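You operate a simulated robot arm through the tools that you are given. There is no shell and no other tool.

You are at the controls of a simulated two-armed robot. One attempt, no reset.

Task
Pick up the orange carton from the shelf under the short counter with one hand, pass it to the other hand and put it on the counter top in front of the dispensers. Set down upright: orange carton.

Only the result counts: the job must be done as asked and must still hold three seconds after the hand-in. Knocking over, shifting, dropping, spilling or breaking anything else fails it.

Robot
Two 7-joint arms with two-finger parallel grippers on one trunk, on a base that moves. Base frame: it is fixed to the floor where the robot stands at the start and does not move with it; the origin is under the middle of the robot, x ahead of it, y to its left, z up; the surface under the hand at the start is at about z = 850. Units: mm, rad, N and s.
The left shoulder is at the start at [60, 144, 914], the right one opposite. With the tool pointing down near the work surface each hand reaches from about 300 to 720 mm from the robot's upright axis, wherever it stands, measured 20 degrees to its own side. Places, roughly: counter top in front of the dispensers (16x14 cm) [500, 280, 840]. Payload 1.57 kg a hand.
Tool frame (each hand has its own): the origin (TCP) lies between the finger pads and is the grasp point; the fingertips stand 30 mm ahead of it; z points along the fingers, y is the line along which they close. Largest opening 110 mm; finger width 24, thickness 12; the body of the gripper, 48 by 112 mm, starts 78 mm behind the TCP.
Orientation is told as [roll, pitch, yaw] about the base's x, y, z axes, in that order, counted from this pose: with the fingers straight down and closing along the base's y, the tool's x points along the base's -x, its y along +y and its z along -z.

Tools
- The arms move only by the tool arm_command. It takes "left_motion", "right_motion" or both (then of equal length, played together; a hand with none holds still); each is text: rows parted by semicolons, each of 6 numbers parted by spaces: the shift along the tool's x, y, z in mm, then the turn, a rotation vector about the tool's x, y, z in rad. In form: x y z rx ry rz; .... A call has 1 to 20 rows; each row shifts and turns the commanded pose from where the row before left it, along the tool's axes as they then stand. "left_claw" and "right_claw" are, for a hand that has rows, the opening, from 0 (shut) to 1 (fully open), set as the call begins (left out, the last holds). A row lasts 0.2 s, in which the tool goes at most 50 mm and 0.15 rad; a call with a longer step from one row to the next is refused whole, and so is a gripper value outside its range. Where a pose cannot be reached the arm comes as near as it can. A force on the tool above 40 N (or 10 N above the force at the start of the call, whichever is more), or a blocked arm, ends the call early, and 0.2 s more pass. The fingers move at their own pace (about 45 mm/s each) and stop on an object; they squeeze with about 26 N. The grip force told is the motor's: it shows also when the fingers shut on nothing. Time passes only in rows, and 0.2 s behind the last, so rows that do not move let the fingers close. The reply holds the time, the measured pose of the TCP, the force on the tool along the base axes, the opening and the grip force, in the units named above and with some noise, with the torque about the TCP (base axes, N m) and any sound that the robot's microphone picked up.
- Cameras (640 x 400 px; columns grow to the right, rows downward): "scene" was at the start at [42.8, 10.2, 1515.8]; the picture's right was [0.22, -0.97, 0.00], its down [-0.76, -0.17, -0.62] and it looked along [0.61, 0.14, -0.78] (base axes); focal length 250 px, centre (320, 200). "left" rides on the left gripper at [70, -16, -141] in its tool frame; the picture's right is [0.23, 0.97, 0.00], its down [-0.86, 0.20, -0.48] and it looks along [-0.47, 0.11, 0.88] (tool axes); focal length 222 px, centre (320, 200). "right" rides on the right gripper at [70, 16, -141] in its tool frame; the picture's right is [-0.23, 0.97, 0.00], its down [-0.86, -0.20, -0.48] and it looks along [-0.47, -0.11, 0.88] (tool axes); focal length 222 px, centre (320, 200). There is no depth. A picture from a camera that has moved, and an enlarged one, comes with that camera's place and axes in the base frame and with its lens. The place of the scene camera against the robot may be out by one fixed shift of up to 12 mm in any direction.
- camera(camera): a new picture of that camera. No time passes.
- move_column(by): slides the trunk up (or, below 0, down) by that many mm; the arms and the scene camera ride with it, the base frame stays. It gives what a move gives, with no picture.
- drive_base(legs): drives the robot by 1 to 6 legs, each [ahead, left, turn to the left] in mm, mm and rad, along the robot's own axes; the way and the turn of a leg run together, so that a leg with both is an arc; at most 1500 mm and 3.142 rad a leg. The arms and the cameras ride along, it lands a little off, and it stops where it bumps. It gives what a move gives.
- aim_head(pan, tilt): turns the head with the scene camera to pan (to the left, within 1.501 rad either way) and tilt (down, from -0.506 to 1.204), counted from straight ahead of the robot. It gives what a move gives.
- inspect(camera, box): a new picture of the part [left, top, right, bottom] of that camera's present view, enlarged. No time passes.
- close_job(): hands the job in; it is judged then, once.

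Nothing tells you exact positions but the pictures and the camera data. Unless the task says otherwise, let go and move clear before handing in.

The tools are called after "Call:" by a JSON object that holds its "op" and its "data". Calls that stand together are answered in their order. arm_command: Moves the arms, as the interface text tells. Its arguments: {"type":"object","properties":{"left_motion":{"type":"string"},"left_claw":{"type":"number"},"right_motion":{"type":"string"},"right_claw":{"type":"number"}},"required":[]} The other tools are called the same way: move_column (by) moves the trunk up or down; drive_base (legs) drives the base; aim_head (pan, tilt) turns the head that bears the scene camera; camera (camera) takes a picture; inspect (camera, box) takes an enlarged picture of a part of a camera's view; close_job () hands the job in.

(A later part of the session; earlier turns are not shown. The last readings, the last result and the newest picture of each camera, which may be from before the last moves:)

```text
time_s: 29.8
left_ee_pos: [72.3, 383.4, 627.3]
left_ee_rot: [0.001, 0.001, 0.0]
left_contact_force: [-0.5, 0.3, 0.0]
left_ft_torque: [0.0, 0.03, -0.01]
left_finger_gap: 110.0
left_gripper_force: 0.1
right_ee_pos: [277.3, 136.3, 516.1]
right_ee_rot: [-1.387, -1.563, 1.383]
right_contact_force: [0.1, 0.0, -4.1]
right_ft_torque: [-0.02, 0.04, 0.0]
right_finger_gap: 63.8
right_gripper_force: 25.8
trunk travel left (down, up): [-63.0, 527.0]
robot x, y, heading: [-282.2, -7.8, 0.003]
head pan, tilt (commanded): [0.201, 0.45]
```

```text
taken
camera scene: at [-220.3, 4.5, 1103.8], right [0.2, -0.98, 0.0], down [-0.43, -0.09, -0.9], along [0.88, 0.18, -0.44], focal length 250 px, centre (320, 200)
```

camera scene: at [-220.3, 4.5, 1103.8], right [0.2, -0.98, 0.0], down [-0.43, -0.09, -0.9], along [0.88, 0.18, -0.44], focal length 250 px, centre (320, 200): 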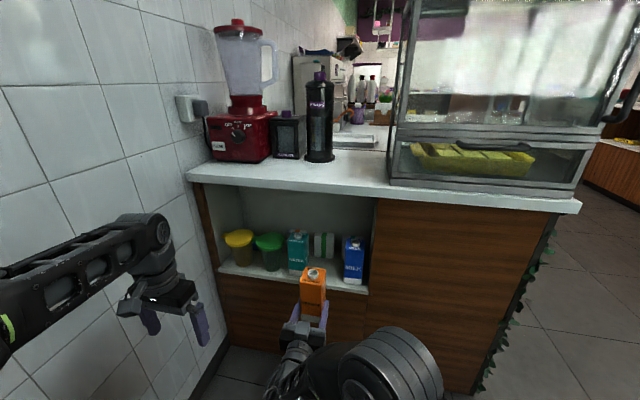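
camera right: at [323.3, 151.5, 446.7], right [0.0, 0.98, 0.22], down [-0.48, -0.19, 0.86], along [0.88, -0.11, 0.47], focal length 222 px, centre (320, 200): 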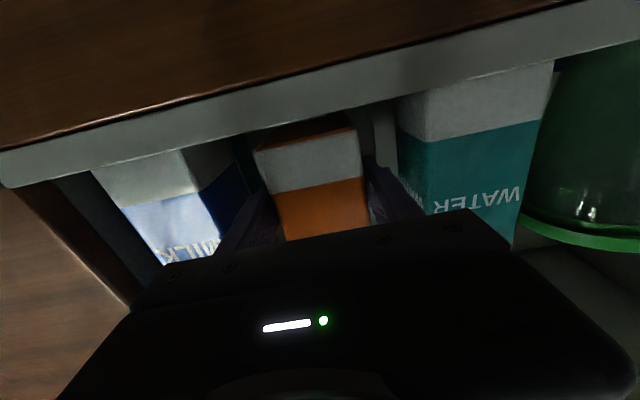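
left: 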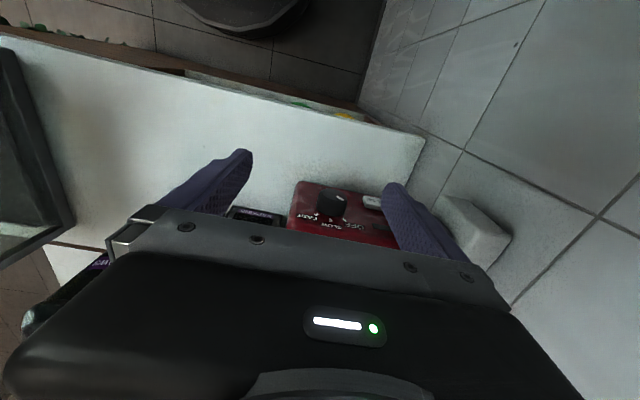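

The carton is out, and the neighbours stand undisturbed. I will raise the trunk back up for the hand-over.

Call:
{"op": "move_column", "data": {"by": 450}}

Call:
{"op": "aim_head", "data": {"pan": 0.2, "tilt": 0.75}}

Call:
{"op": "camera", "data": {"camera": "scene"}}

Call:
{"op": "camera", "data": {"camera": "left"}}

```text
refused: 450 is not a number from -400 to 400
```

```text
time_s: 30.6
left_ee_pos: [72.9, 384.4, 627.8]
left_ee_rot: [0.001, 0.004, -0.001]
left_contact_force: [-0.8, -0.1, -0.2]
left_ft_torque: [0.02, 0.01, 0.0]
left_finger_gap: 109.8
left_gripper_force: 0.0
right_ee_pos: [278.9, 135.4, 517.1]
right_ee_rot: [-1.363, -1.563, 1.362]
right_contact_force: [0.2, 0.4, -2.7]
right_ft_torque: [-0.05, 0.05, -0.02]
right_finger_gap: 63.9
right_gripper_force: 25.9
trunk travel left (down, up): [-63.0, 527.0]
robot x, y, heading: [-281.4, -3.7, 0.004]
head pan, tilt (commanded): [0.201, 0.75]
```

```text
taken
camera scene: at [-229.2, 2.7, 1077.4], right [0.2, -0.98, 0.0], down [-0.67, -0.14, -0.73], along [0.72, 0.15, -0.68], focal length 250 px, centre (320, 200)
```

scene: 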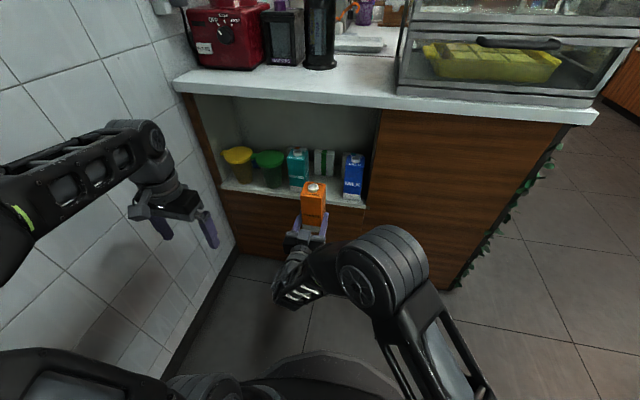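

```text
taken
camera left: at [3.3, 366.5, 767.9], right [-0.23, 0.97, 0.0], down [0.86, 0.2, 0.48], along [0.46, 0.11, -0.88], focal length 222 px, centre (320, 200)
```

left: 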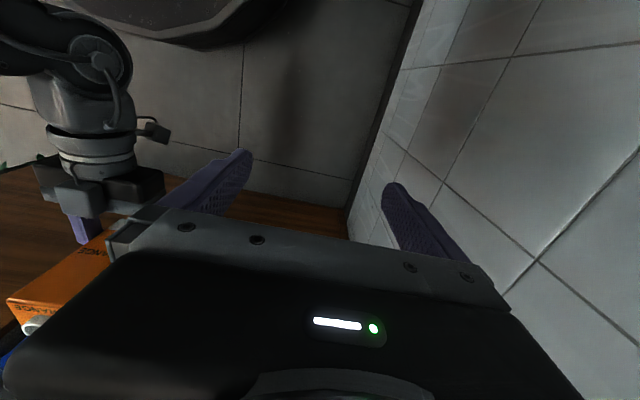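

The tool only takes up to 400 mm at once, so I will raise the trunk in two steps.

Call:
{"op": "move_column", "data": {"by": 400}}

Call:
{"op": "move_column", "data": {"by": 60}}

Call:
{"op": "camera", "data": {"camera": "scene"}}

Call:
{"op": "camera", "data": {"camera": "left"}}

```text
time_s: 34.4
left_ee_pos: [74.3, 383.9, 1028.3]
left_ee_rot: [0.0, 0.002, 0.0]
left_contact_force: [-0.2, -0.6, 0.6]
left_ft_torque: [0.03, -0.01, 0.0]
left_finger_gap: 110.0
left_gripper_force: 0.2
right_ee_pos: [278.1, 136.1, 917.7]
right_ee_rot: [-1.366, -1.562, 1.363]
right_contact_force: [-0.2, -0.2, -3.0]
right_ft_torque: [0.03, 0.08, -0.03]
right_finger_gap: 64.1
right_gripper_force: 26.0
trunk travel left (down, up): [-463.0, 127.0]
robot x, y, heading: [-279.1, -13.3, 0.002]
head pan, tilt (commanded): [0.201, 0.75]
```

```text
time_s: 35.4
left_ee_pos: [73.4, 384.6, 1087.4]
left_ee_rot: [-0.001, 0.002, 0.0]
left_contact_force: [-0.3, 0.0, 1.1]
left_ft_torque: [-0.01, 0.0, -0.04]
left_finger_gap: 109.9
left_gripper_force: 0.1
right_ee_pos: [277.8, 135.6, 975.4]
right_ee_rot: [-1.343, -1.561, 1.342]
right_contact_force: [-0.1, 0.0, -3.4]
right_ft_torque: [0.0, 0.06, 0.01]
right_finger_gap: 63.8
right_gripper_force: 26.3
trunk travel left (down, up): [-523.0, 67.0]
robot x, y, heading: [-279.5, -6.0, 0.001]
head pan, tilt (commanded): [0.201, 0.75]
```

```text
taken
camera scene: at [-228.9, 2.9, 1537.3], right [0.2, -0.98, 0.0], down [-0.67, -0.14, -0.73], along [0.72, 0.15, -0.68], focal length 250 px, centre (320, 200)
```

scene: 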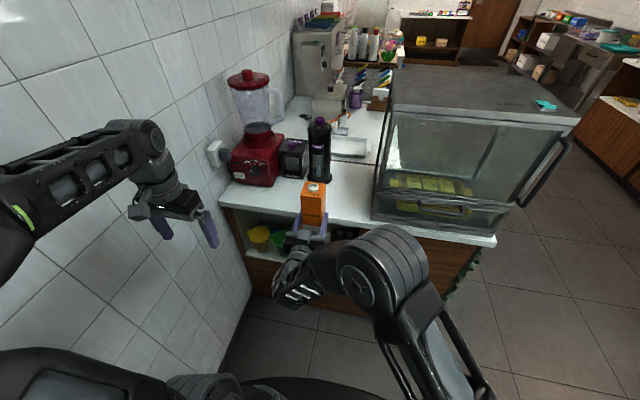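

```text
taken
camera left: at [3.6, 366.6, 1227.7], right [-0.23, 0.97, 0.0], down [0.86, 0.2, 0.48], along [0.46, 0.11, -0.88], focal length 222 px, centre (320, 200)
```

left: 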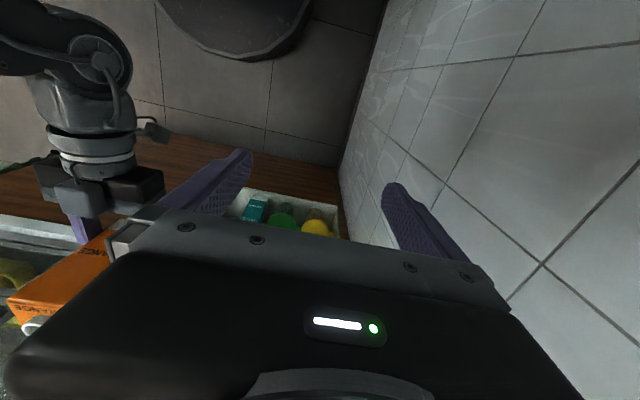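

I will zoom in on the held carton from both cameras to find its exact place relative to the right hand before approaching with the left hand from above.

Call:
{"op": "inspect", "data": {"camera": "scene", "box": [260, 170, 372, 240]}}

Call:
{"op": "inspect", "data": {"camera": "left", "box": [0, 180, 160, 340]}}

Call:
{"op": "camera", "data": {"camera": "right"}}

```text
5.71 times, centred on (316, 205) of scene
camera zoom: at [-228.9, 2.9, 1537.3], right [0.2, -0.98, 0.0], down [-0.67, -0.14, -0.73], along [0.72, 0.15, -0.68], focal length 1429 px, centre (343, 171)
```

zoom: 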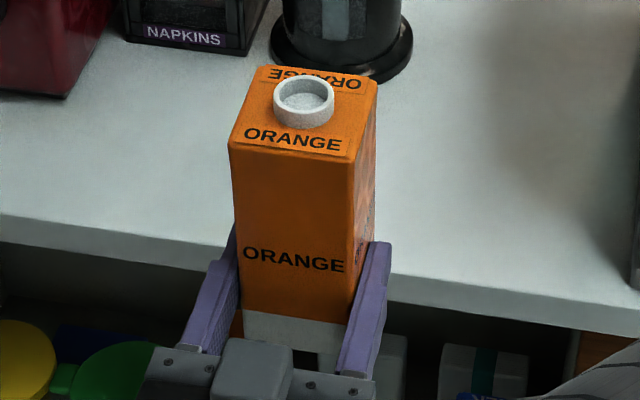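

```text
2.50 times, centred on (80, 260) of left
camera zoom: at [3.6, 366.6, 1227.7], right [-0.23, 0.97, 0.0], down [0.86, 0.2, 0.48], along [0.46, 0.11, -0.88], focal length 555 px, centre (920, 50)
```

zoom: 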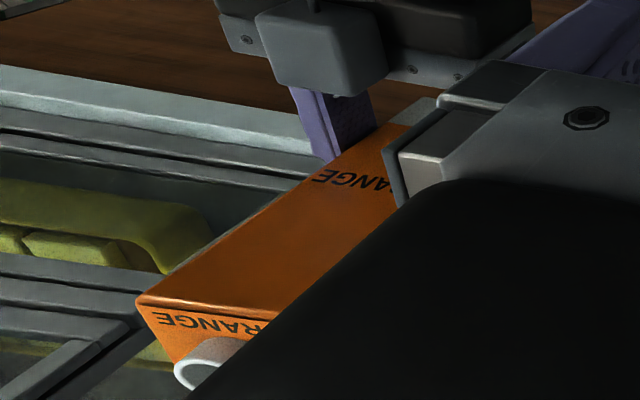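

```text
taken
camera right: at [137.6, 152.2, 907.9], right [0.0, 0.98, 0.22], down [-0.48, -0.19, 0.86], along [0.88, -0.11, 0.47], focal length 222 px, centre (320, 200)
```

right: 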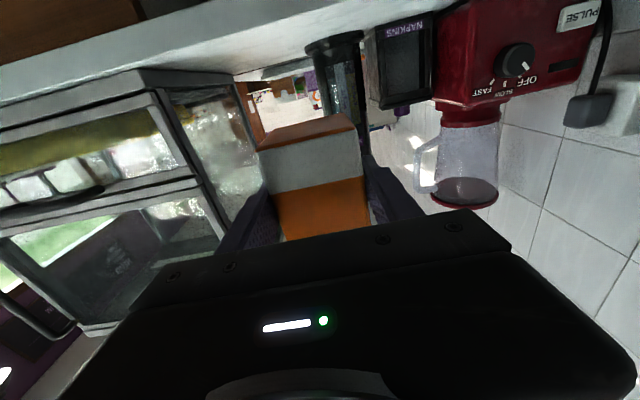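

The held carton's centre is at about x≈292, y≈136, spanning from about 40 mm below to about 103 mm above the right TCP, plus the cap. To keep the left arm well within reach, I will lower the right hand 80 mm first, then bring the open left hand over it.

Call:
{"op": "arm_command", "data": {"right_motion": "16 0 0 0 0 0; 16 0 0 0 0 0; 16 0 0 0 0 0; 16 0 0 0 0 0; 16 0 0 0 0 0; 0 0 0 0 0 0"}}

Call:
{"op": "arm_command", "data": {"left_motion": "-43.4 0 0 0 0 0; -43.4 0 0 0 0 0; -43.4 0 0 0 0 0; -43.4 0 0 0 0 0; -43.4 0 0 0 0 0; 0 0 0 0 0 0", "left_claw": 1.0}}

Call:
{"op": "camera", "data": {"camera": "scene"}}

Call:
{"op": "camera", "data": {"camera": "left"}}

```text
time_s: 36.8
left_ee_pos: [72.0, 383.4, 1087.8]
left_ee_rot: [-0.001, 0.001, 0.0]
left_contact_force: [-0.2, 0.3, -0.6]
left_ft_torque: [-0.01, 0.0, -0.01]
left_finger_gap: 109.9
left_gripper_force: 0.0
right_ee_pos: [277.6, 134.5, 897.4]
right_ee_rot: [-1.391, -1.565, 1.387]
right_contact_force: [-0.3, 0.0, -3.0]
right_ft_torque: [0.0, 0.08, -0.02]
right_finger_gap: 64.1
right_gripper_force: 25.7
trunk travel left (down, up): [-523.0, 67.0]
robot x, y, heading: [-278.5, -5.9, 0.005]
head pan, tilt (commanded): [0.201, 0.75]
```

```text
time_s: 38.2
left_ee_pos: [215.5, 384.7, 1088.9]
left_ee_rot: [-0.002, -0.001, 0.002]
left_contact_force: [0.3, -0.1, 0.0]
left_ft_torque: [-0.01, 0.0, -0.01]
left_finger_gap: 110.3
left_gripper_force: 0.2
left hand out of reach, approached as far as the arm can: row 4, 5
right_ee_pos: [278.1, 134.7, 897.1]
right_ee_rot: [-1.423, -1.561, 1.42]
right_contact_force: [-1.2, 0.2, -4.0]
right_ft_torque: [0.0, 0.04, 0.0]
right_finger_gap: 63.7
right_gripper_force: 26.1
trunk travel left (down, up): [-523.0, 67.0]
robot x, y, heading: [-280.9, -7.1, 0.004]
head pan, tilt (commanded): [0.201, 0.75]
```

```text
taken
camera scene: at [-229.6, 3.2, 1537.4], right [0.2, -0.98, 0.0], down [-0.67, -0.14, -0.73], along [0.72, 0.15, -0.68], focal length 250 px, centre (320, 200)
```

scene: 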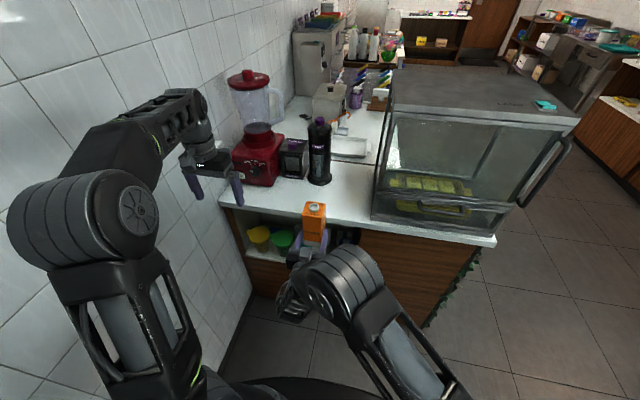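

```text
taken
camera left: at [144.5, 366.9, 1228.6], right [-0.23, 0.97, 0.0], down [0.85, 0.2, 0.48], along [0.47, 0.11, -0.88], focal length 222 px, centre (320, 200)
```

left: 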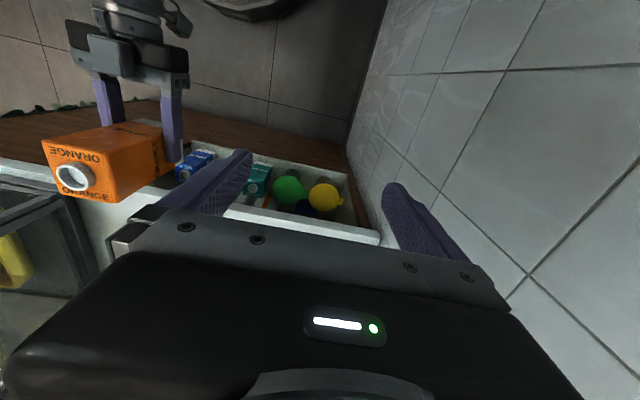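

The left arm is at its reach limit at this height, so I will lower the carton another 75 mm and bring the left hand over it at a lower height.

Call:
{"op": "arm_command", "data": {"right_motion": "15 0 0 0 0 0; 15 0 0 0 0 0; 15 0 0 0 0 0; 15 0 0 0 0 0; 15 0 0 0 0 0; 0 0 0 0 0 0"}}

Call:
{"op": "arm_command", "data": {"left_motion": "0 0 38 0 0 0; 0 0 38 0 0 0; -37 0 0 0 0 0; -37 0 0 0 0 0; 0 0 0 0 0 0"}}

Call:
{"op": "camera", "data": {"camera": "scene"}}

Call:
{"op": "camera", "data": {"camera": "left"}}

```text
time_s: 39.6
left_ee_pos: [215.2, 384.3, 1088.6]
left_ee_rot: [0.0, 0.001, 0.001]
left_contact_force: [0.6, 0.2, 0.4]
left_ft_torque: [0.06, -0.01, 0.02]
left_finger_gap: 109.9
left_gripper_force: 0.0
right_ee_pos: [276.9, 135.8, 821.7]
right_ee_rot: [-1.378, -1.563, 1.373]
right_contact_force: [0.1, 1.0, -3.3]
right_ft_torque: [0.0, 0.06, 0.03]
right_finger_gap: 63.9
right_gripper_force: 26.2
trunk travel left (down, up): [-523.0, 67.0]
robot x, y, heading: [-280.0, -10.3, 0.004]
head pan, tilt (commanded): [0.201, 0.75]
```

```text
time_s: 40.8
left_ee_pos: [288.6, 385.5, 1010.6]
left_ee_rot: [0.002, 0.003, -0.001]
left_contact_force: [-0.5, -0.3, 0.6]
left_ft_torque: [0.03, 0.01, 0.0]
left_finger_gap: 110.1
left_gripper_force: 0.0
right_ee_pos: [276.9, 136.3, 822.3]
right_ee_rot: [-1.405, -1.563, 1.401]
right_contact_force: [0.4, 0.6, -4.0]
right_ft_torque: [-0.03, 0.03, -0.01]
right_finger_gap: 63.8
right_gripper_force: 26.1
trunk travel left (down, up): [-523.0, 67.0]
robot x, y, heading: [-272.4, -6.8, 0.002]
head pan, tilt (commanded): [0.201, 0.75]
```

```text
taken
camera scene: at [-229.5, 2.6, 1537.4], right [0.2, -0.98, 0.0], down [-0.67, -0.14, -0.73], along [0.72, 0.15, -0.68], focal length 250 px, centre (320, 200)
```

scene: 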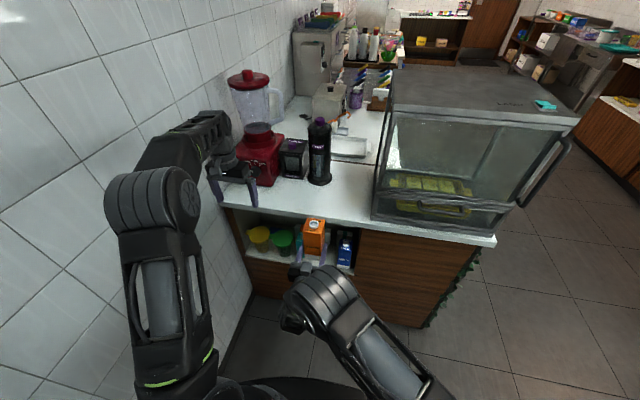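

```text
taken
camera left: at [218.7, 367.5, 1151.9], right [-0.23, 0.97, 0.0], down [0.86, 0.2, 0.48], along [0.46, 0.11, -0.88], focal length 222 px, centre (320, 200)
```

left: 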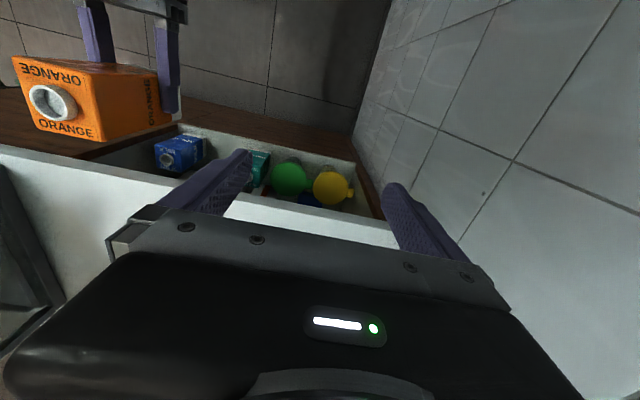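

The left camera puts the cap's centre at x≈294, y≈136, z≈933, which clears the left fingertips at z≈980. I will move the left hand sideways over the carton.

Call:
{"op": "arm_command", "data": {"left_motion": "-5 -40 0 0 0 0; 0 -42 0 0 0 0; 0 -42 0 0 0 0; 0 -42 0 0 0 0; 0 -42 0 0 0 0; 0 -41.5 0 0 0 0; 0 0 0 0 0 0"}}

Call:
{"op": "camera", "data": {"camera": "scene"}}

Call:
{"op": "camera", "data": {"camera": "left"}}

Call:
{"op": "camera", "data": {"camera": "right"}}

```text
time_s: 42.4
left_ee_pos: [294.9, 134.4, 1007.9]
left_ee_rot: [0.0, 0.003, 0.001]
left_contact_force: [-0.7, 0.3, -0.6]
left_ft_torque: [0.02, 0.03, -0.01]
left_finger_gap: 110.2
left_gripper_force: 0.0
right_ee_pos: [276.9, 137.5, 822.2]
right_ee_rot: [-1.372, -1.562, 1.368]
right_contact_force: [0.9, 0.4, -3.9]
right_ft_torque: [0.02, 0.04, -0.01]
right_finger_gap: 63.8
right_gripper_force: 25.8
trunk travel left (down, up): [-523.0, 67.0]
robot x, y, heading: [-281.8, -5.8, 0.003]
head pan, tilt (commanded): [0.201, 0.75]
```

```text
taken
camera scene: at [-229.0, 3.0, 1537.4], right [0.2, -0.98, 0.0], down [-0.67, -0.14, -0.73], along [0.72, 0.15, -0.68], focal length 250 px, centre (320, 200)
```

scene: 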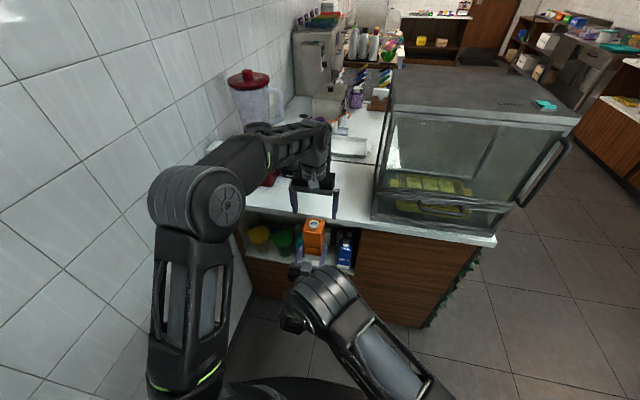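

```text
taken
camera left: at [224.3, 117.2, 1147.5], right [-0.23, 0.97, 0.0], down [0.86, 0.2, 0.48], along [0.46, 0.11, -0.88], focal length 222 px, centre (320, 200)
```

left: 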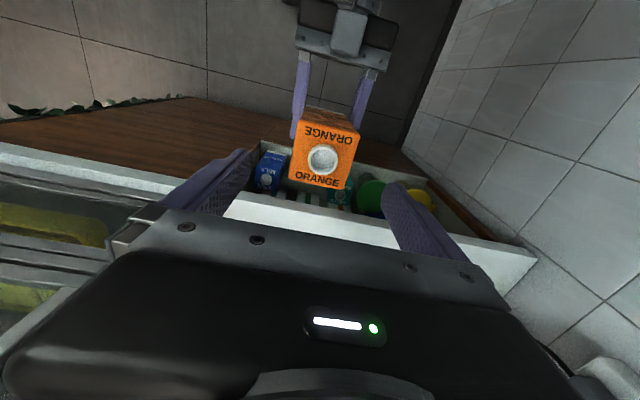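

```text
taken
camera right: at [136.7, 152.5, 753.3], right [0.0, 0.98, 0.22], down [-0.48, -0.19, 0.86], along [0.88, -0.11, 0.47], focal length 222 px, centre (320, 200)
```

right: 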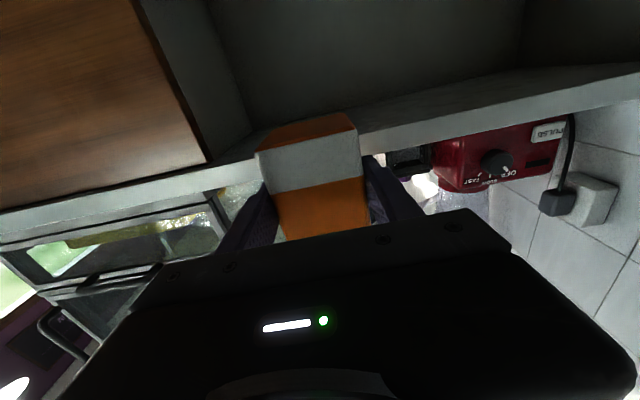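

The left hand is centred over the carton within about 2 mm. I will lower it so its fingers straddle the carton's upper part, above the right fingers.

Call:
{"op": "arm_command", "data": {"left_motion": "1 2 25 0 0 0; 1 0 25 0 0 0; 0 0 25 0 0 0; 0 0 20 0 0 0; 0 0 0 0 0 0"}}

Call:
{"op": "inspect", "data": {"camera": "scene", "box": [260, 150, 388, 280]}}

Call:
{"op": "camera", "data": {"camera": "left"}}

```text
time_s: 43.6
left_ee_pos: [291.6, 134.0, 913.8]
left_ee_rot: [0.0, 0.001, 0.0]
left_contact_force: [-0.4, 0.6, 0.2]
left_ft_torque: [0.0, -0.01, 0.02]
left_finger_gap: 110.0
left_gripper_force: 0.0
right_ee_pos: [276.8, 136.2, 821.4]
right_ee_rot: [-1.368, -1.562, 1.365]
right_contact_force: [-0.4, 0.0, -3.5]
right_ft_torque: [0.02, 0.05, -0.01]
right_finger_gap: 63.8
right_gripper_force: 26.4
trunk travel left (down, up): [-523.0, 67.0]
robot x, y, heading: [-284.4, -5.7, 0.005]
head pan, tilt (commanded): [0.201, 0.75]
```

```text
3.08 times, centred on (324, 215) of scene
camera zoom: at [-229.1, 2.7, 1537.4], right [0.2, -0.98, 0.0], down [-0.67, -0.14, -0.73], along [0.72, 0.15, -0.68], focal length 770 px, centre (308, 154)
```

zoom: 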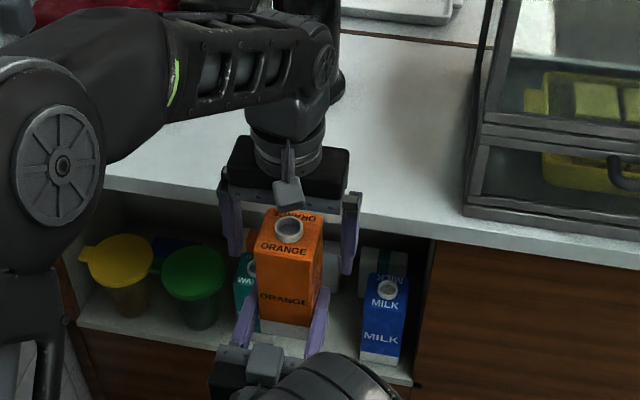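

```text
taken
camera left: at [221.6, 118.0, 1054.9], right [-0.23, 0.97, 0.0], down [0.86, 0.2, 0.48], along [0.46, 0.11, -0.88], focal length 222 px, centre (320, 200)
```

left: 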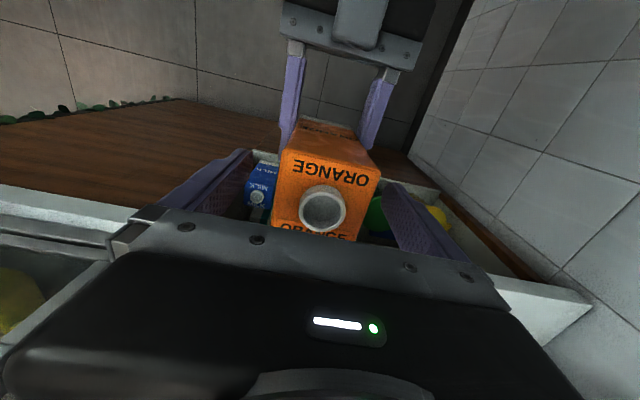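

The fingers straddle the carton cleanly. I will finish the descent with a small sideways correction and then close the left gripper.

Call:
{"op": "arm_command", "data": {"left_motion": "0 1.5 17 0 0 0; 0 1.5 16 0 0 0; 0 0 0 0 0 0"}}

Call:
{"op": "inspect", "data": {"camera": "scene", "box": [270, 180, 366, 280]}}

Call:
{"op": "camera", "data": {"camera": "left"}}

```text
time_s: 44.4
left_ee_pos: [291.8, 138.3, 883.3]
left_ee_rot: [0.0, 0.002, 0.001]
left_contact_force: [-0.1, 0.7, 0.8]
left_ft_torque: [0.01, 0.02, 0.0]
left_finger_gap: 110.0
left_gripper_force: 0.1
right_ee_pos: [276.4, 135.8, 821.3]
right_ee_rot: [-1.371, -1.562, 1.369]
right_contact_force: [0.0, 0.3, -3.2]
right_ft_torque: [0.02, 0.05, -0.01]
right_finger_gap: 63.4
right_gripper_force: 25.9
trunk travel left (down, up): [-523.0, 67.0]
robot x, y, heading: [-277.1, -9.5, 0.002]
head pan, tilt (commanded): [0.201, 0.75]
```

```text
4.00 times, centred on (318, 230) of scene
camera zoom: at [-229.1, 2.7, 1537.4], right [0.2, -0.98, 0.0], down [-0.67, -0.14, -0.73], along [0.72, 0.15, -0.68], focal length 1000 px, centre (328, 80)
```

zoom: 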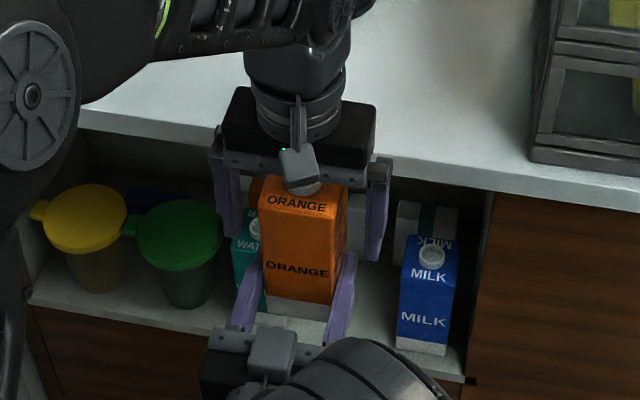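

```text
taken
camera left: at [221.4, 121.5, 1022.2], right [-0.23, 0.97, 0.0], down [0.86, 0.2, 0.48], along [0.46, 0.11, -0.88], focal length 222 px, centre (320, 200)
```

left: 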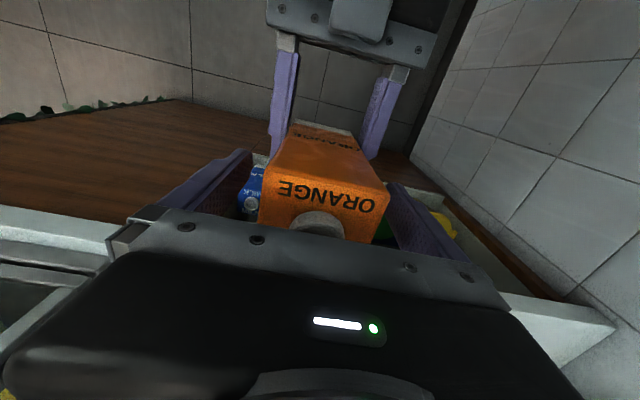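

The left fingertips sit just above the right fingers, on the same faces. I will close the left gripper.

Call:
{"op": "arm_command", "data": {"left_motion": "0 0 0 0 0 0; 0 0 0 0 0 0; 0 0 0 0 0 0; 0 0 0 0 0 0; 0 0 0 0 0 0; 0 0 0 0 0 0", "left_claw": 0.0}}

Call:
{"op": "inspect", "data": {"camera": "scene", "box": [270, 180, 366, 280]}}

```text
time_s: 45.8
left_ee_pos: [292.2, 138.5, 882.7]
left_ee_rot: [0.0, 0.001, 0.0]
left_contact_force: [-1.9, -7.4, 0.4]
left_ft_torque: [-1.11, 0.17, -0.13]
left_finger_gap: 63.8
left_gripper_force: 26.4
right_ee_pos: [277.4, 136.8, 822.0]
right_ee_rot: [-1.346, -1.564, 1.347]
right_contact_force: [0.7, 8.4, -3.0]
right_ft_torque: [0.66, -0.11, 0.27]
right_finger_gap: 64.0
right_gripper_force: 26.3
trunk travel left (down, up): [-523.0, 67.0]
robot x, y, heading: [-281.6, -7.2, 0.004]
head pan, tilt (commanded): [0.201, 0.75]
```

```text
4.00 times, centred on (318, 230) of scene
camera zoom: at [-229.0, 2.7, 1537.4], right [0.2, -0.98, 0.0], down [-0.67, -0.14, -0.73], along [0.72, 0.15, -0.68], focal length 1000 px, centre (328, 80)
```

zoom: 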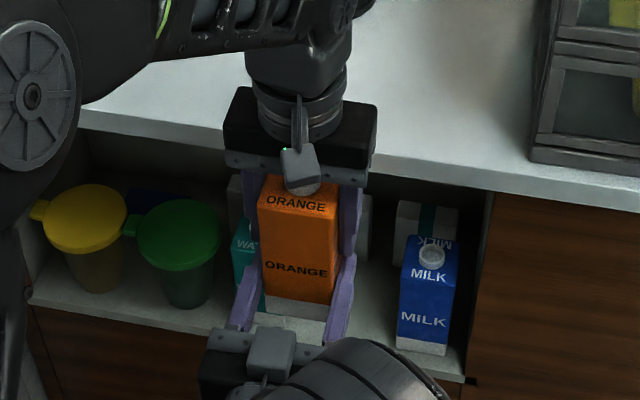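

Both hands hold the carton, with about 8 N of sideways strain between them. I will ease the left hand 1.5 mm toward −y, then open the right gripper.

Call:
{"op": "arm_command", "data": {"left_motion": "0 -1.5 0 0 0 0; 0 0 0 0 0 0"}}

Call:
{"op": "arm_command", "data": {"right_motion": "0 0 0 0 0 0; 0 0 0 0 0 0; 0 0 0 0 0 0; 0 0 0 0 0 0; 0 0 0 0 0 0", "right_claw": 1.0}}

Call:
{"op": "inspect", "data": {"camera": "scene", "box": [270, 180, 366, 280]}}

Call:
{"op": "camera", "data": {"camera": "right"}}

```text
time_s: 46.4
left_ee_pos: [291.7, 137.0, 881.9]
left_ee_rot: [-0.002, 0.002, 0.001]
left_contact_force: [2.0, -8.8, 0.5]
left_ft_torque: [-1.33, 0.29, -0.37]
left_finger_gap: 63.7
left_gripper_force: 25.7
right_ee_pos: [276.4, 136.7, 821.4]
right_ee_rot: [-1.42, -1.563, 1.417]
right_contact_force: [-3.2, 8.2, -2.3]
right_ft_torque: [0.78, -0.34, 0.47]
right_finger_gap: 63.6
right_gripper_force: 25.7
trunk travel left (down, up): [-523.0, 67.0]
robot x, y, heading: [-280.0, -4.7, -0.002]
head pan, tilt (commanded): [0.201, 0.75]
```

```text
time_s: 47.6
left_ee_pos: [291.4, 136.7, 881.8]
left_ee_rot: [0.0, 0.001, 0.0]
left_contact_force: [0.4, 0.2, 0.7]
left_ft_torque: [0.0, 0.02, 0.0]
left_finger_gap: 63.8
left_gripper_force: 26.3
right_ee_pos: [277.3, 136.3, 821.9]
right_ee_rot: [-1.383, -1.564, 1.379]
right_contact_force: [0.3, 0.5, 0.0]
right_ft_torque: [0.01, -0.01, 0.01]
right_finger_gap: 109.6
right_gripper_force: 0.0
trunk travel left (down, up): [-523.0, 67.0]
robot x, y, heading: [-278.7, -10.2, 0.004]
head pan, tilt (commanded): [0.201, 0.75]
```

```text
4.00 times, centred on (318, 230) of scene
camera zoom: at [-229.0, 2.7, 1537.4], right [0.2, -0.98, 0.0], down [-0.67, -0.14, -0.73], along [0.72, 0.15, -0.68], focal length 1000 px, centre (328, 80)
```

zoom: 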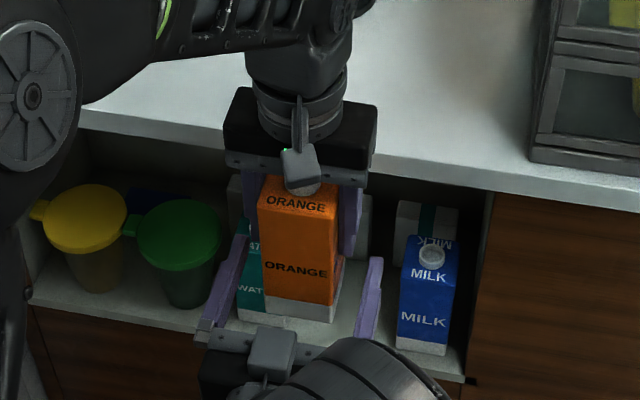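

```text
taken
camera right: at [136.8, 152.3, 753.3], right [0.0, 0.98, 0.22], down [-0.48, -0.19, 0.86], along [0.88, -0.11, 0.47], focal length 222 px, centre (320, 200)
```

right: 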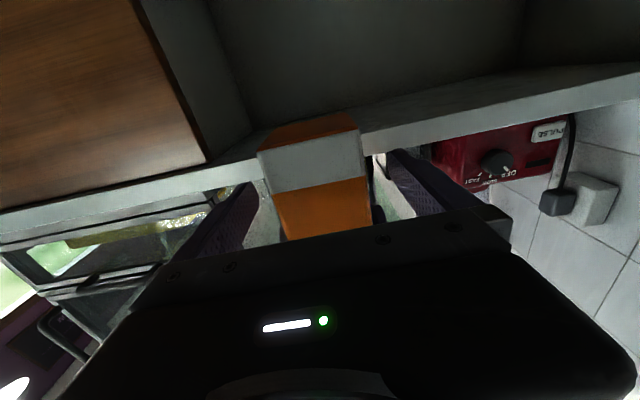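

The right hand has let go, and the left hand alone holds the carton. I will lift the left hand straight up out of the open right fingers in small steps and check the load.

Call:
{"op": "arm_command", "data": {"left_motion": "0 0 -10 0 0 0; 0 0 -10 0 0 0; 0 0 0 0 0 0"}}

Call:
{"op": "inspect", "data": {"camera": "scene", "box": [270, 180, 366, 280]}}

```text
time_s: 48.4
left_ee_pos: [290.7, 138.1, 901.0]
left_ee_rot: [0.0, 0.002, 0.0]
left_contact_force: [-0.6, 0.3, -3.4]
left_ft_torque: [0.0, 0.01, 0.03]
left_finger_gap: 63.9
left_gripper_force: 25.2
right_ee_pos: [277.4, 135.3, 821.7]
right_ee_rot: [-1.38, -1.566, 1.376]
right_contact_force: [-0.5, 0.2, -0.2]
right_ft_torque: [0.0, -0.04, 0.02]
right_finger_gap: 110.0
right_gripper_force: 0.2
trunk travel left (down, up): [-523.0, 67.0]
robot x, y, heading: [-279.8, -8.3, 0.004]
head pan, tilt (commanded): [0.201, 0.75]
```

```text
4.00 times, centred on (318, 230) of scene
camera zoom: at [-229.0, 2.7, 1537.4], right [0.2, -0.98, 0.0], down [-0.67, -0.14, -0.73], along [0.72, 0.15, -0.68], focal length 1000 px, centre (328, 80)
```

zoom: 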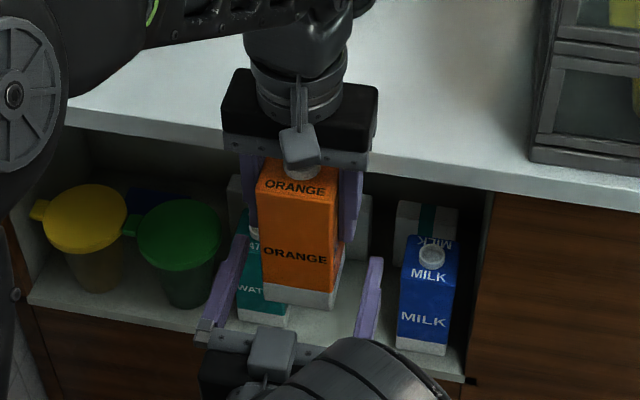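

The left hand carries the full weight of about 3.4 N. I will raise the carton another 100 mm, then slide the right hand out sideways beneath it.

Call:
{"op": "arm_command", "data": {"left_motion": "0 0 -25 0 0 0; 0 0 -25 0 0 0; 0 0 -25 0 0 0; 0 0 -25 0 0 0; 0 0 0 0 0 0"}}

Call:
{"op": "arm_command", "data": {"right_motion": "0 -38 0 0 0 0; 0 -38 0 0 0 0; 0 -38 0 0 0 0; 0 -38 0 0 0 0; 0 -38 0 0 0 0; 0 0 0 0 0 0"}}

Call:
{"op": "camera", "data": {"camera": "scene"}}

```text
time_s: 49.6
left_ee_pos: [291.2, 138.3, 1004.0]
left_ee_rot: [0.0, 0.001, 0.0]
left_contact_force: [0.2, -0.4, -3.4]
left_ft_torque: [-0.03, -0.01, 0.0]
left_finger_gap: 63.8
left_gripper_force: 25.6
right_ee_pos: [276.9, 136.8, 822.3]
right_ee_rot: [-1.372, -1.565, 1.369]
right_contact_force: [-0.1, -0.3, -0.2]
right_ft_torque: [0.0, 0.0, -0.03]
right_finger_gap: 110.2
right_gripper_force: 0.1
trunk travel left (down, up): [-523.0, 67.0]
robot x, y, heading: [-276.5, -5.3, 0.004]
head pan, tilt (commanded): [0.201, 0.75]
```

```text
time_s: 51.0
left_ee_pos: [291.5, 138.6, 1004.5]
left_ee_rot: [-0.001, 0.003, 0.002]
left_contact_force: [0.1, -0.7, -4.4]
left_ft_torque: [-0.01, 0.01, -0.01]
left_finger_gap: 64.0
left_gripper_force: 26.5
right_ee_pos: [349.8, 11.0, 855.7]
right_ee_rot: [-0.935, -1.556, 0.931]
right_contact_force: [0.5, 0.3, 0.0]
right_ft_torque: [0.02, -0.02, 0.01]
right_finger_gap: 109.9
right_gripper_force: 0.2
right hand out of reach, approached as far as the arm can: row 1, 2, 3, 4, 5
trunk travel left (down, up): [-523.0, 67.0]
robot x, y, heading: [-278.4, -5.4, 0.003]
head pan, tilt (commanded): [0.201, 0.75]
```

```text
taken
camera scene: at [-229.1, 2.9, 1537.4], right [0.2, -0.98, 0.0], down [-0.67, -0.14, -0.73], along [0.72, 0.15, -0.68], focal length 250 px, centre (320, 200)
```

scene: 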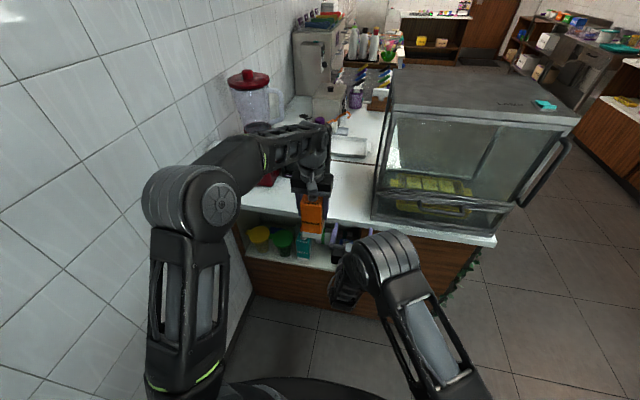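

The right hand was forced forward to about x=350, but it is still clear of everything. I will turn its fingers back down while pulling it back, up and to the right.

Call:
{"op": "arm_command", "data": {"right_motion": "-12 -20 -15 0 0.1428 0; -9.8 -20 -16.6 0 0.1428 0; -7.3 -20 -17.8 0 0.1428 0; -4.7 -10 -18.6 0 0.1428 0; -2 -10 -19.1 0 0.1428 0; 0.7 -10 -19.2 0 0.1428 0; 3.4 -10 -18.9 0 0.1428 0; 6.1 -10 -18.2 0 0.1428 0; 8.6 -10 -17.1 0 0.1428 0; 11 -10 -15.7 0 0.1428 0; 13.1 -10 -14 0 0.1428 0; 0 0 0 0 0 0", "right_claw": 0.5}}

Call:
{"op": "camera", "data": {"camera": "scene"}}

```text
time_s: 53.6
left_ee_pos: [291.9, 139.3, 1003.5]
left_ee_rot: [-0.001, 0.001, -0.001]
left_contact_force: [0.6, -0.4, -3.8]
left_ft_torque: [0.02, 0.0, 0.02]
left_finger_gap: 63.9
left_gripper_force: 26.0
right_ee_pos: [183.3, -127.4, 988.2]
right_ee_rot: [-0.008, 0.004, -0.001]
right_contact_force: [0.1, 0.9, 0.4]
right_ft_torque: [0.01, -0.01, 0.0]
right_finger_gap: 55.2
right_gripper_force: 0.1
trunk travel left (down, up): [-523.0, 67.0]
robot x, y, heading: [-277.3, -5.8, 0.002]
head pan, tilt (commanded): [0.201, 0.75]
```

```text
taken
camera scene: at [-229.2, 2.6, 1537.4], right [0.2, -0.98, 0.0], down [-0.67, -0.14, -0.73], along [0.72, 0.15, -0.68], focal length 250 px, centre (320, 200)
```

scene: 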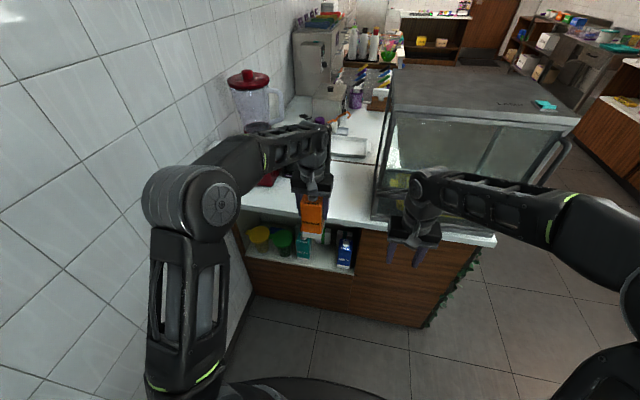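

The right hand is free and pointing down, so I will pull it back to stay clear of the display case. At the same time I will move the left hand with the carton to y≈280, ready to drive forward.

Call:
{"op": "arm_command", "data": {"right_motion": "28 -5 0 0 0 0; 28 -5 0 0 0 0; 28 -5 0 0 0 0; 28 -5 0 0 0 0; 0 0 0 0 0 0", "left_motion": "0 35 0 0 0 0; 0 35 0 0 0 0; 0 35 0 0 0 0; 0 35 0 0 0 0; 0 0 0 0 0 0"}}

Call:
{"op": "camera", "data": {"camera": "scene"}}

Call:
{"op": "camera", "data": {"camera": "left"}}

```text
time_s: 54.8
left_ee_pos: [291.4, 275.5, 1003.7]
left_ee_rot: [0.0, 0.001, -0.001]
left_contact_force: [0.2, 0.5, -3.9]
left_ft_torque: [0.01, -0.02, -0.01]
left_finger_gap: 64.1
left_gripper_force: 26.1
right_ee_pos: [72.1, -148.2, 987.6]
right_ee_rot: [-0.007, 0.004, -0.003]
right_contact_force: [0.3, 0.4, 0.2]
right_ft_torque: [0.02, 0.01, -0.04]
right_finger_gap: 54.8
right_gripper_force: 0.1
trunk travel left (down, up): [-523.0, 67.0]
robot x, y, heading: [-279.8, -9.2, 0.0]
head pan, tilt (commanded): [0.201, 0.75]
```

```text
taken
camera scene: at [-228.7, 2.4, 1537.3], right [0.2, -0.98, 0.0], down [-0.67, -0.14, -0.73], along [0.72, 0.15, -0.68], focal length 250 px, centre (320, 200)
```

scene: 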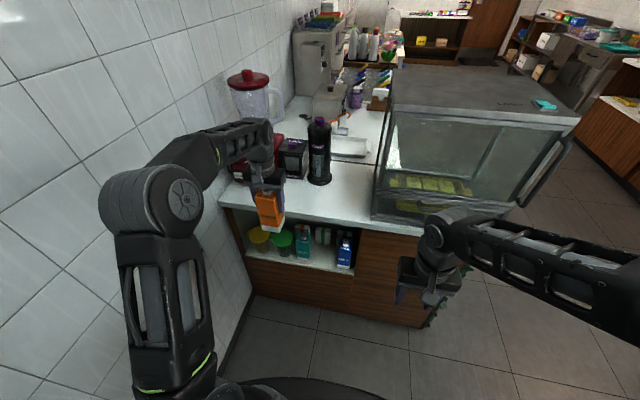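

```text
taken
camera left: at [220.7, 258.9, 1143.6], right [-0.23, 0.97, 0.0], down [0.86, 0.2, 0.48], along [0.46, 0.11, -0.88], focal length 222 px, centre (320, 200)
```

left: 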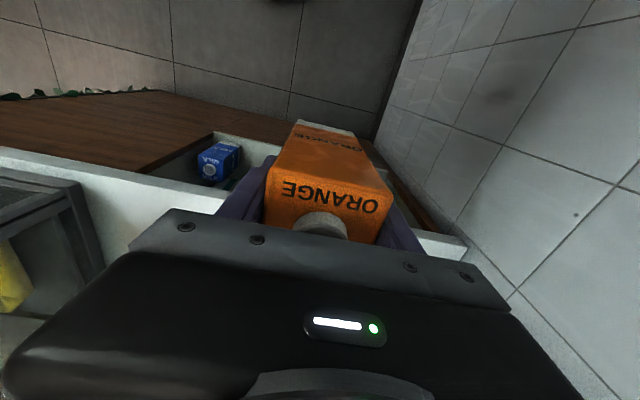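

The carton hangs straight in the left hand at y≈276, with its base at about z=904, well above the counter at 840. I will drive forward 205 mm to bring it over the target area.

Call:
{"op": "drive_base", "data": {"legs": [[205, 0, 0]]}}

Call:
{"op": "camera", "data": {"camera": "scene"}}

Call:
{"op": "camera", "data": {"camera": "left"}}

```text
time_s: 56.4
left_ee_pos: [498.2, 275.1, 1003.3]
left_ee_rot: [0.001, 0.004, -0.001]
left_contact_force: [1.0, -0.2, -2.5]
left_ft_torque: [0.01, 0.05, -0.02]
left_finger_gap: 63.8
left_gripper_force: 25.7
right_ee_pos: [279.8, -148.8, 986.8]
right_ee_rot: [-0.009, 0.001, -0.005]
right_contact_force: [0.0, -0.7, 0.8]
right_ft_torque: [0.02, 0.06, -0.03]
right_finger_gap: 55.1
right_gripper_force: 0.1
trunk travel left (down, up): [-523.0, 67.0]
robot x, y, heading: [-72.4, -9.3, 0.004]
head pan, tilt (commanded): [0.201, 0.75]
```

```text
taken
camera scene: at [-21.3, 2.9, 1537.3], right [0.2, -0.98, 0.0], down [-0.67, -0.14, -0.73], along [0.72, 0.15, -0.68], focal length 250 px, centre (320, 200)
```

scene: 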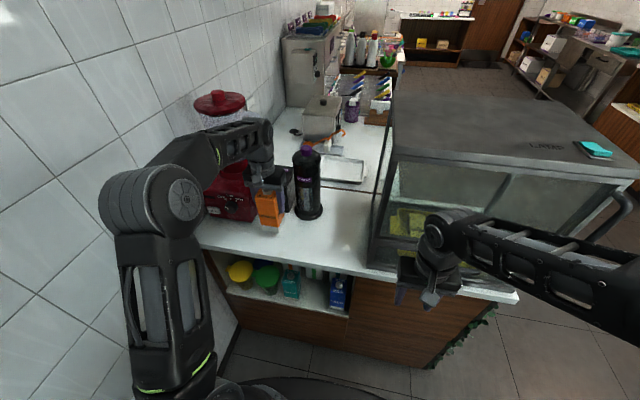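

```text
taken
camera left: at [428.2, 258.3, 1143.0], right [-0.23, 0.97, 0.0], down [0.86, 0.2, 0.48], along [0.46, 0.11, -0.88], focal length 222 px, centre (320, 200)
```

left: 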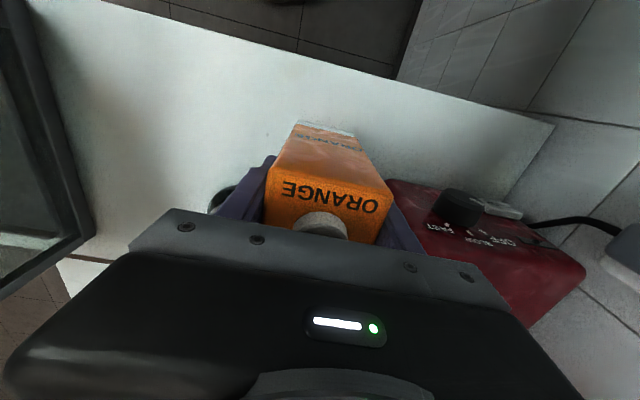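

Call:
{"op": "inspect", "data": {"camera": "scene", "box": [190, 130, 350, 250]}}

Call:
{"op": "inspect", "data": {"camera": "left", "box": [180, 100, 500, 300]}}

```text
3.33 times, centred on (270, 190) of scene
camera zoom: at [-21.3, 2.9, 1537.3], right [0.2, -0.98, 0.0], down [-0.67, -0.14, -0.73], along [0.72, 0.15, -0.68], focal length 834 px, centre (487, 233)
```

zoom: 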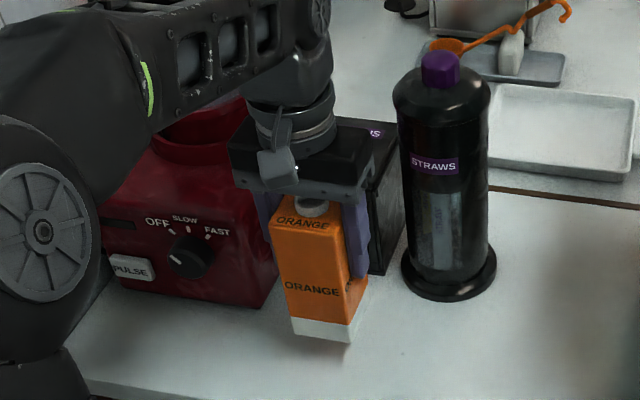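

```text
2.00 times, centred on (340, 200) of left
camera zoom: at [428.2, 258.3, 1143.0], right [-0.23, 0.97, 0.0], down [0.86, 0.2, 0.48], along [0.46, 0.11, -0.88], focal length 444 px, centre (280, 200)
```

zoom: 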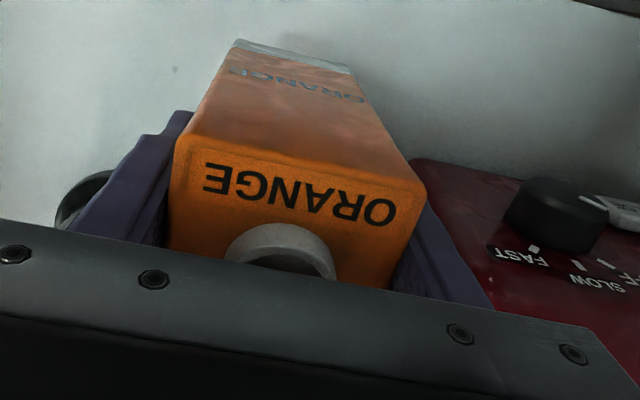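

The carton is over the target at x≈498, y≈275, well clear of the blender and dispensers. I will lower it in small steps and watch for contact.

Call:
{"op": "arm_command", "data": {"left_motion": "0 1 15 0 0 0; 0 1 15 0 0 0; 0 0 15 0 0 0; 0 0 0 0 0 0"}}

Call:
{"op": "inspect", "data": {"camera": "scene", "box": [190, 150, 350, 250]}}

Call:
{"op": "inspect", "data": {"camera": "left", "box": [220, 90, 420, 215]}}

```text
time_s: 57.4
left_ee_pos: [497.2, 277.7, 959.1]
left_ee_rot: [0.0, 0.001, -0.003]
left_contact_force: [-0.7, 0.0, -3.3]
left_ft_torque: [-0.04, 0.03, -0.02]
left_finger_gap: 63.9
left_gripper_force: 25.8
right_ee_pos: [279.2, -149.2, 987.1]
right_ee_rot: [-0.006, 0.001, -0.004]
right_contact_force: [0.0, 0.5, 0.0]
right_ft_torque: [0.0, 0.03, -0.04]
right_finger_gap: 54.9
right_gripper_force: 0.2
trunk travel left (down, up): [-523.0, 67.0]
robot x, y, heading: [-70.5, -6.9, -0.001]
head pan, tilt (commanded): [0.201, 0.75]
```

```text
4.00 times, centred on (270, 200) of scene
camera zoom: at [-23.1, 2.9, 1537.4], right [0.2, -0.98, 0.0], down [-0.67, -0.14, -0.73], along [0.72, 0.15, -0.68], focal length 1000 px, centre (520, 200)
```

zoom: 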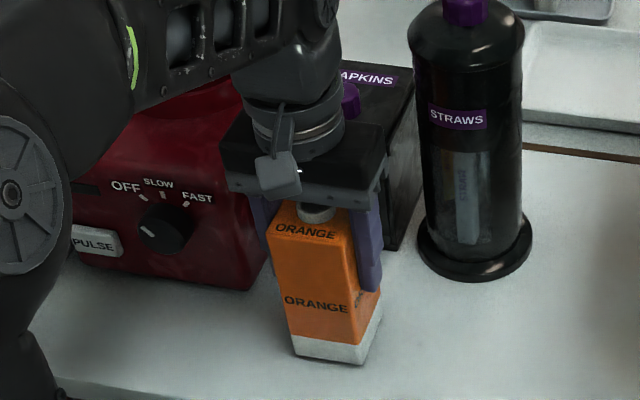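

```text
3.20 times, centred on (320, 152) of left
camera zoom: at [427.1, 260.3, 1098.4], right [-0.23, 0.97, 0.0], down [0.86, 0.2, 0.48], along [0.46, 0.11, -0.88], focal length 711 px, centre (320, 352)
```

zoom: 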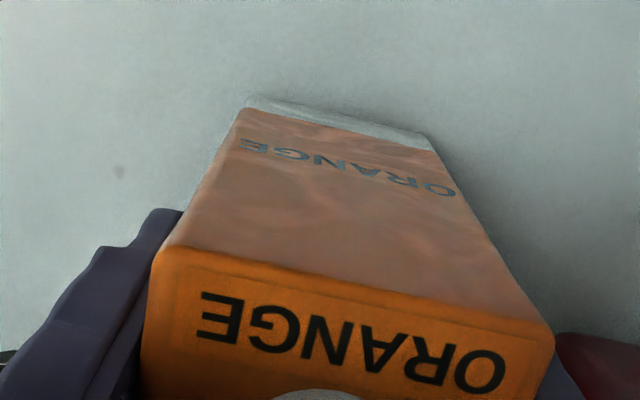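

About 19 mm should remain. I will continue with finer steps.

Call:
{"op": "arm_command", "data": {"left_motion": "0 0 4 0 0 0; 0 0 4 0 0 0; 0 0 3 0 0 0; 0 0 0 0 0 0"}}

Call:
{"op": "inspect", "data": {"camera": "left", "box": [220, 90, 420, 215]}}

Call:
{"op": "inspect", "data": {"camera": "scene", "box": [230, 190, 310, 250]}}

```text
time_s: 58.4
left_ee_pos: [496.6, 277.2, 950.2]
left_ee_rot: [0.0, -0.004, -0.002]
left_contact_force: [0.6, 1.0, 23.5]
left_ft_torque: [-0.14, -0.21, 0.26]
left_finger_gap: 63.7
left_gripper_force: 26.5
right_ee_pos: [278.4, -148.7, 987.1]
right_ee_rot: [-0.006, -0.001, -0.005]
right_contact_force: [0.2, 1.0, -0.5]
right_ft_torque: [-0.01, 0.0, 0.02]
right_finger_gap: 55.0
right_gripper_force: 0.0
trunk travel left (down, up): [-523.0, 67.0]
robot x, y, heading: [-74.6, -7.3, -0.003]
head pan, tilt (commanded): [0.201, 0.75]
```

```text
3.20 times, centred on (320, 152) of left
camera zoom: at [425.6, 260.2, 1090.1], right [-0.23, 0.97, 0.0], down [0.85, 0.2, 0.48], along [0.47, 0.11, -0.88], focal length 711 px, centre (320, 352)
```

zoom: 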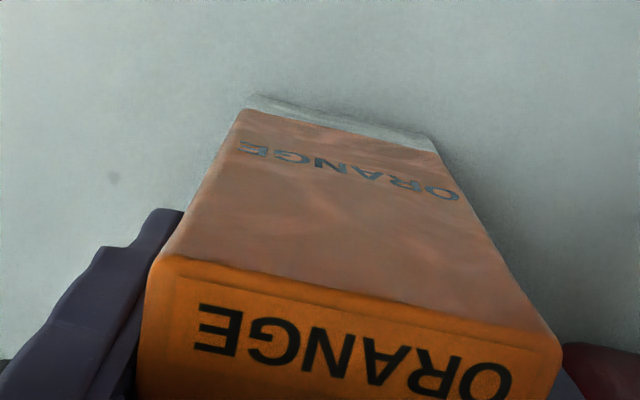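

```text
6.67 times, centred on (270, 220) of scene
camera zoom: at [-25.2, 1.9, 1537.7], right [0.2, -0.98, 0.0], down [-0.67, -0.14, -0.73], along [0.72, 0.15, -0.68], focal length 1668 px, centre (653, 67)
```

zoom: 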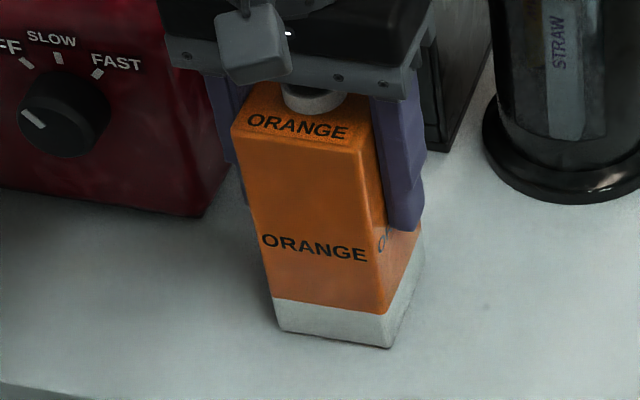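

The carton has touched down, with about 23 N of upward force at TCP z≈950. I will ease off the pressure by about 2 mm before releasing.

Call:
{"op": "arm_command", "data": {"left_motion": "0 0 -1 0 0 0; 0 0 -0.8 0 0 0; 0 0 0 0 0 0"}}

```text
time_s: 59.2
left_ee_pos: [496.5, 277.5, 950.1]
left_ee_rot: [0.0, 0.0, 0.0]
left_contact_force: [4.3, 4.3, 15.6]
left_ft_torque: [-0.07, -0.69, 0.13]
left_finger_gap: 63.8
left_gripper_force: 25.8
right_ee_pos: [278.7, -149.5, 987.0]
right_ee_rot: [-0.007, 0.0, -0.007]
right_contact_force: [-0.3, 0.3, -0.7]
right_ft_torque: [0.01, 0.02, 0.03]
right_finger_gap: 54.9
right_gripper_force: 0.1
trunk travel left (down, up): [-523.0, 67.0]
robot x, y, heading: [-72.7, -6.1, 0.001]
head pan, tilt (commanded): [0.201, 0.75]
```

Call:
{"op": "arm_command", "data": {"left_motion": "0 0 -0.8 0 0 0; 0 0 0 0 0 0"}}

```text
time_s: 59.8
left_ee_pos: [496.0, 277.4, 949.6]
left_ee_rot: [0.0, 0.004, -0.001]
left_contact_force: [1.3, 3.3, 9.5]
left_ft_torque: [0.25, -0.55, 0.11]
left_finger_gap: 63.7
left_gripper_force: 26.3
right_ee_pos: [277.4, -149.2, 987.0]
right_ee_rot: [-0.006, 0.0, -0.006]
right_contact_force: [-0.1, -0.4, -0.2]
right_ft_torque: [-0.02, -0.04, 0.04]
right_finger_gap: 54.9
right_gripper_force: 0.1
trunk travel left (down, up): [-523.0, 67.0]
robot x, y, heading: [-71.9, -4.0, 0.001]
head pan, tilt (commanded): [0.201, 0.75]
```

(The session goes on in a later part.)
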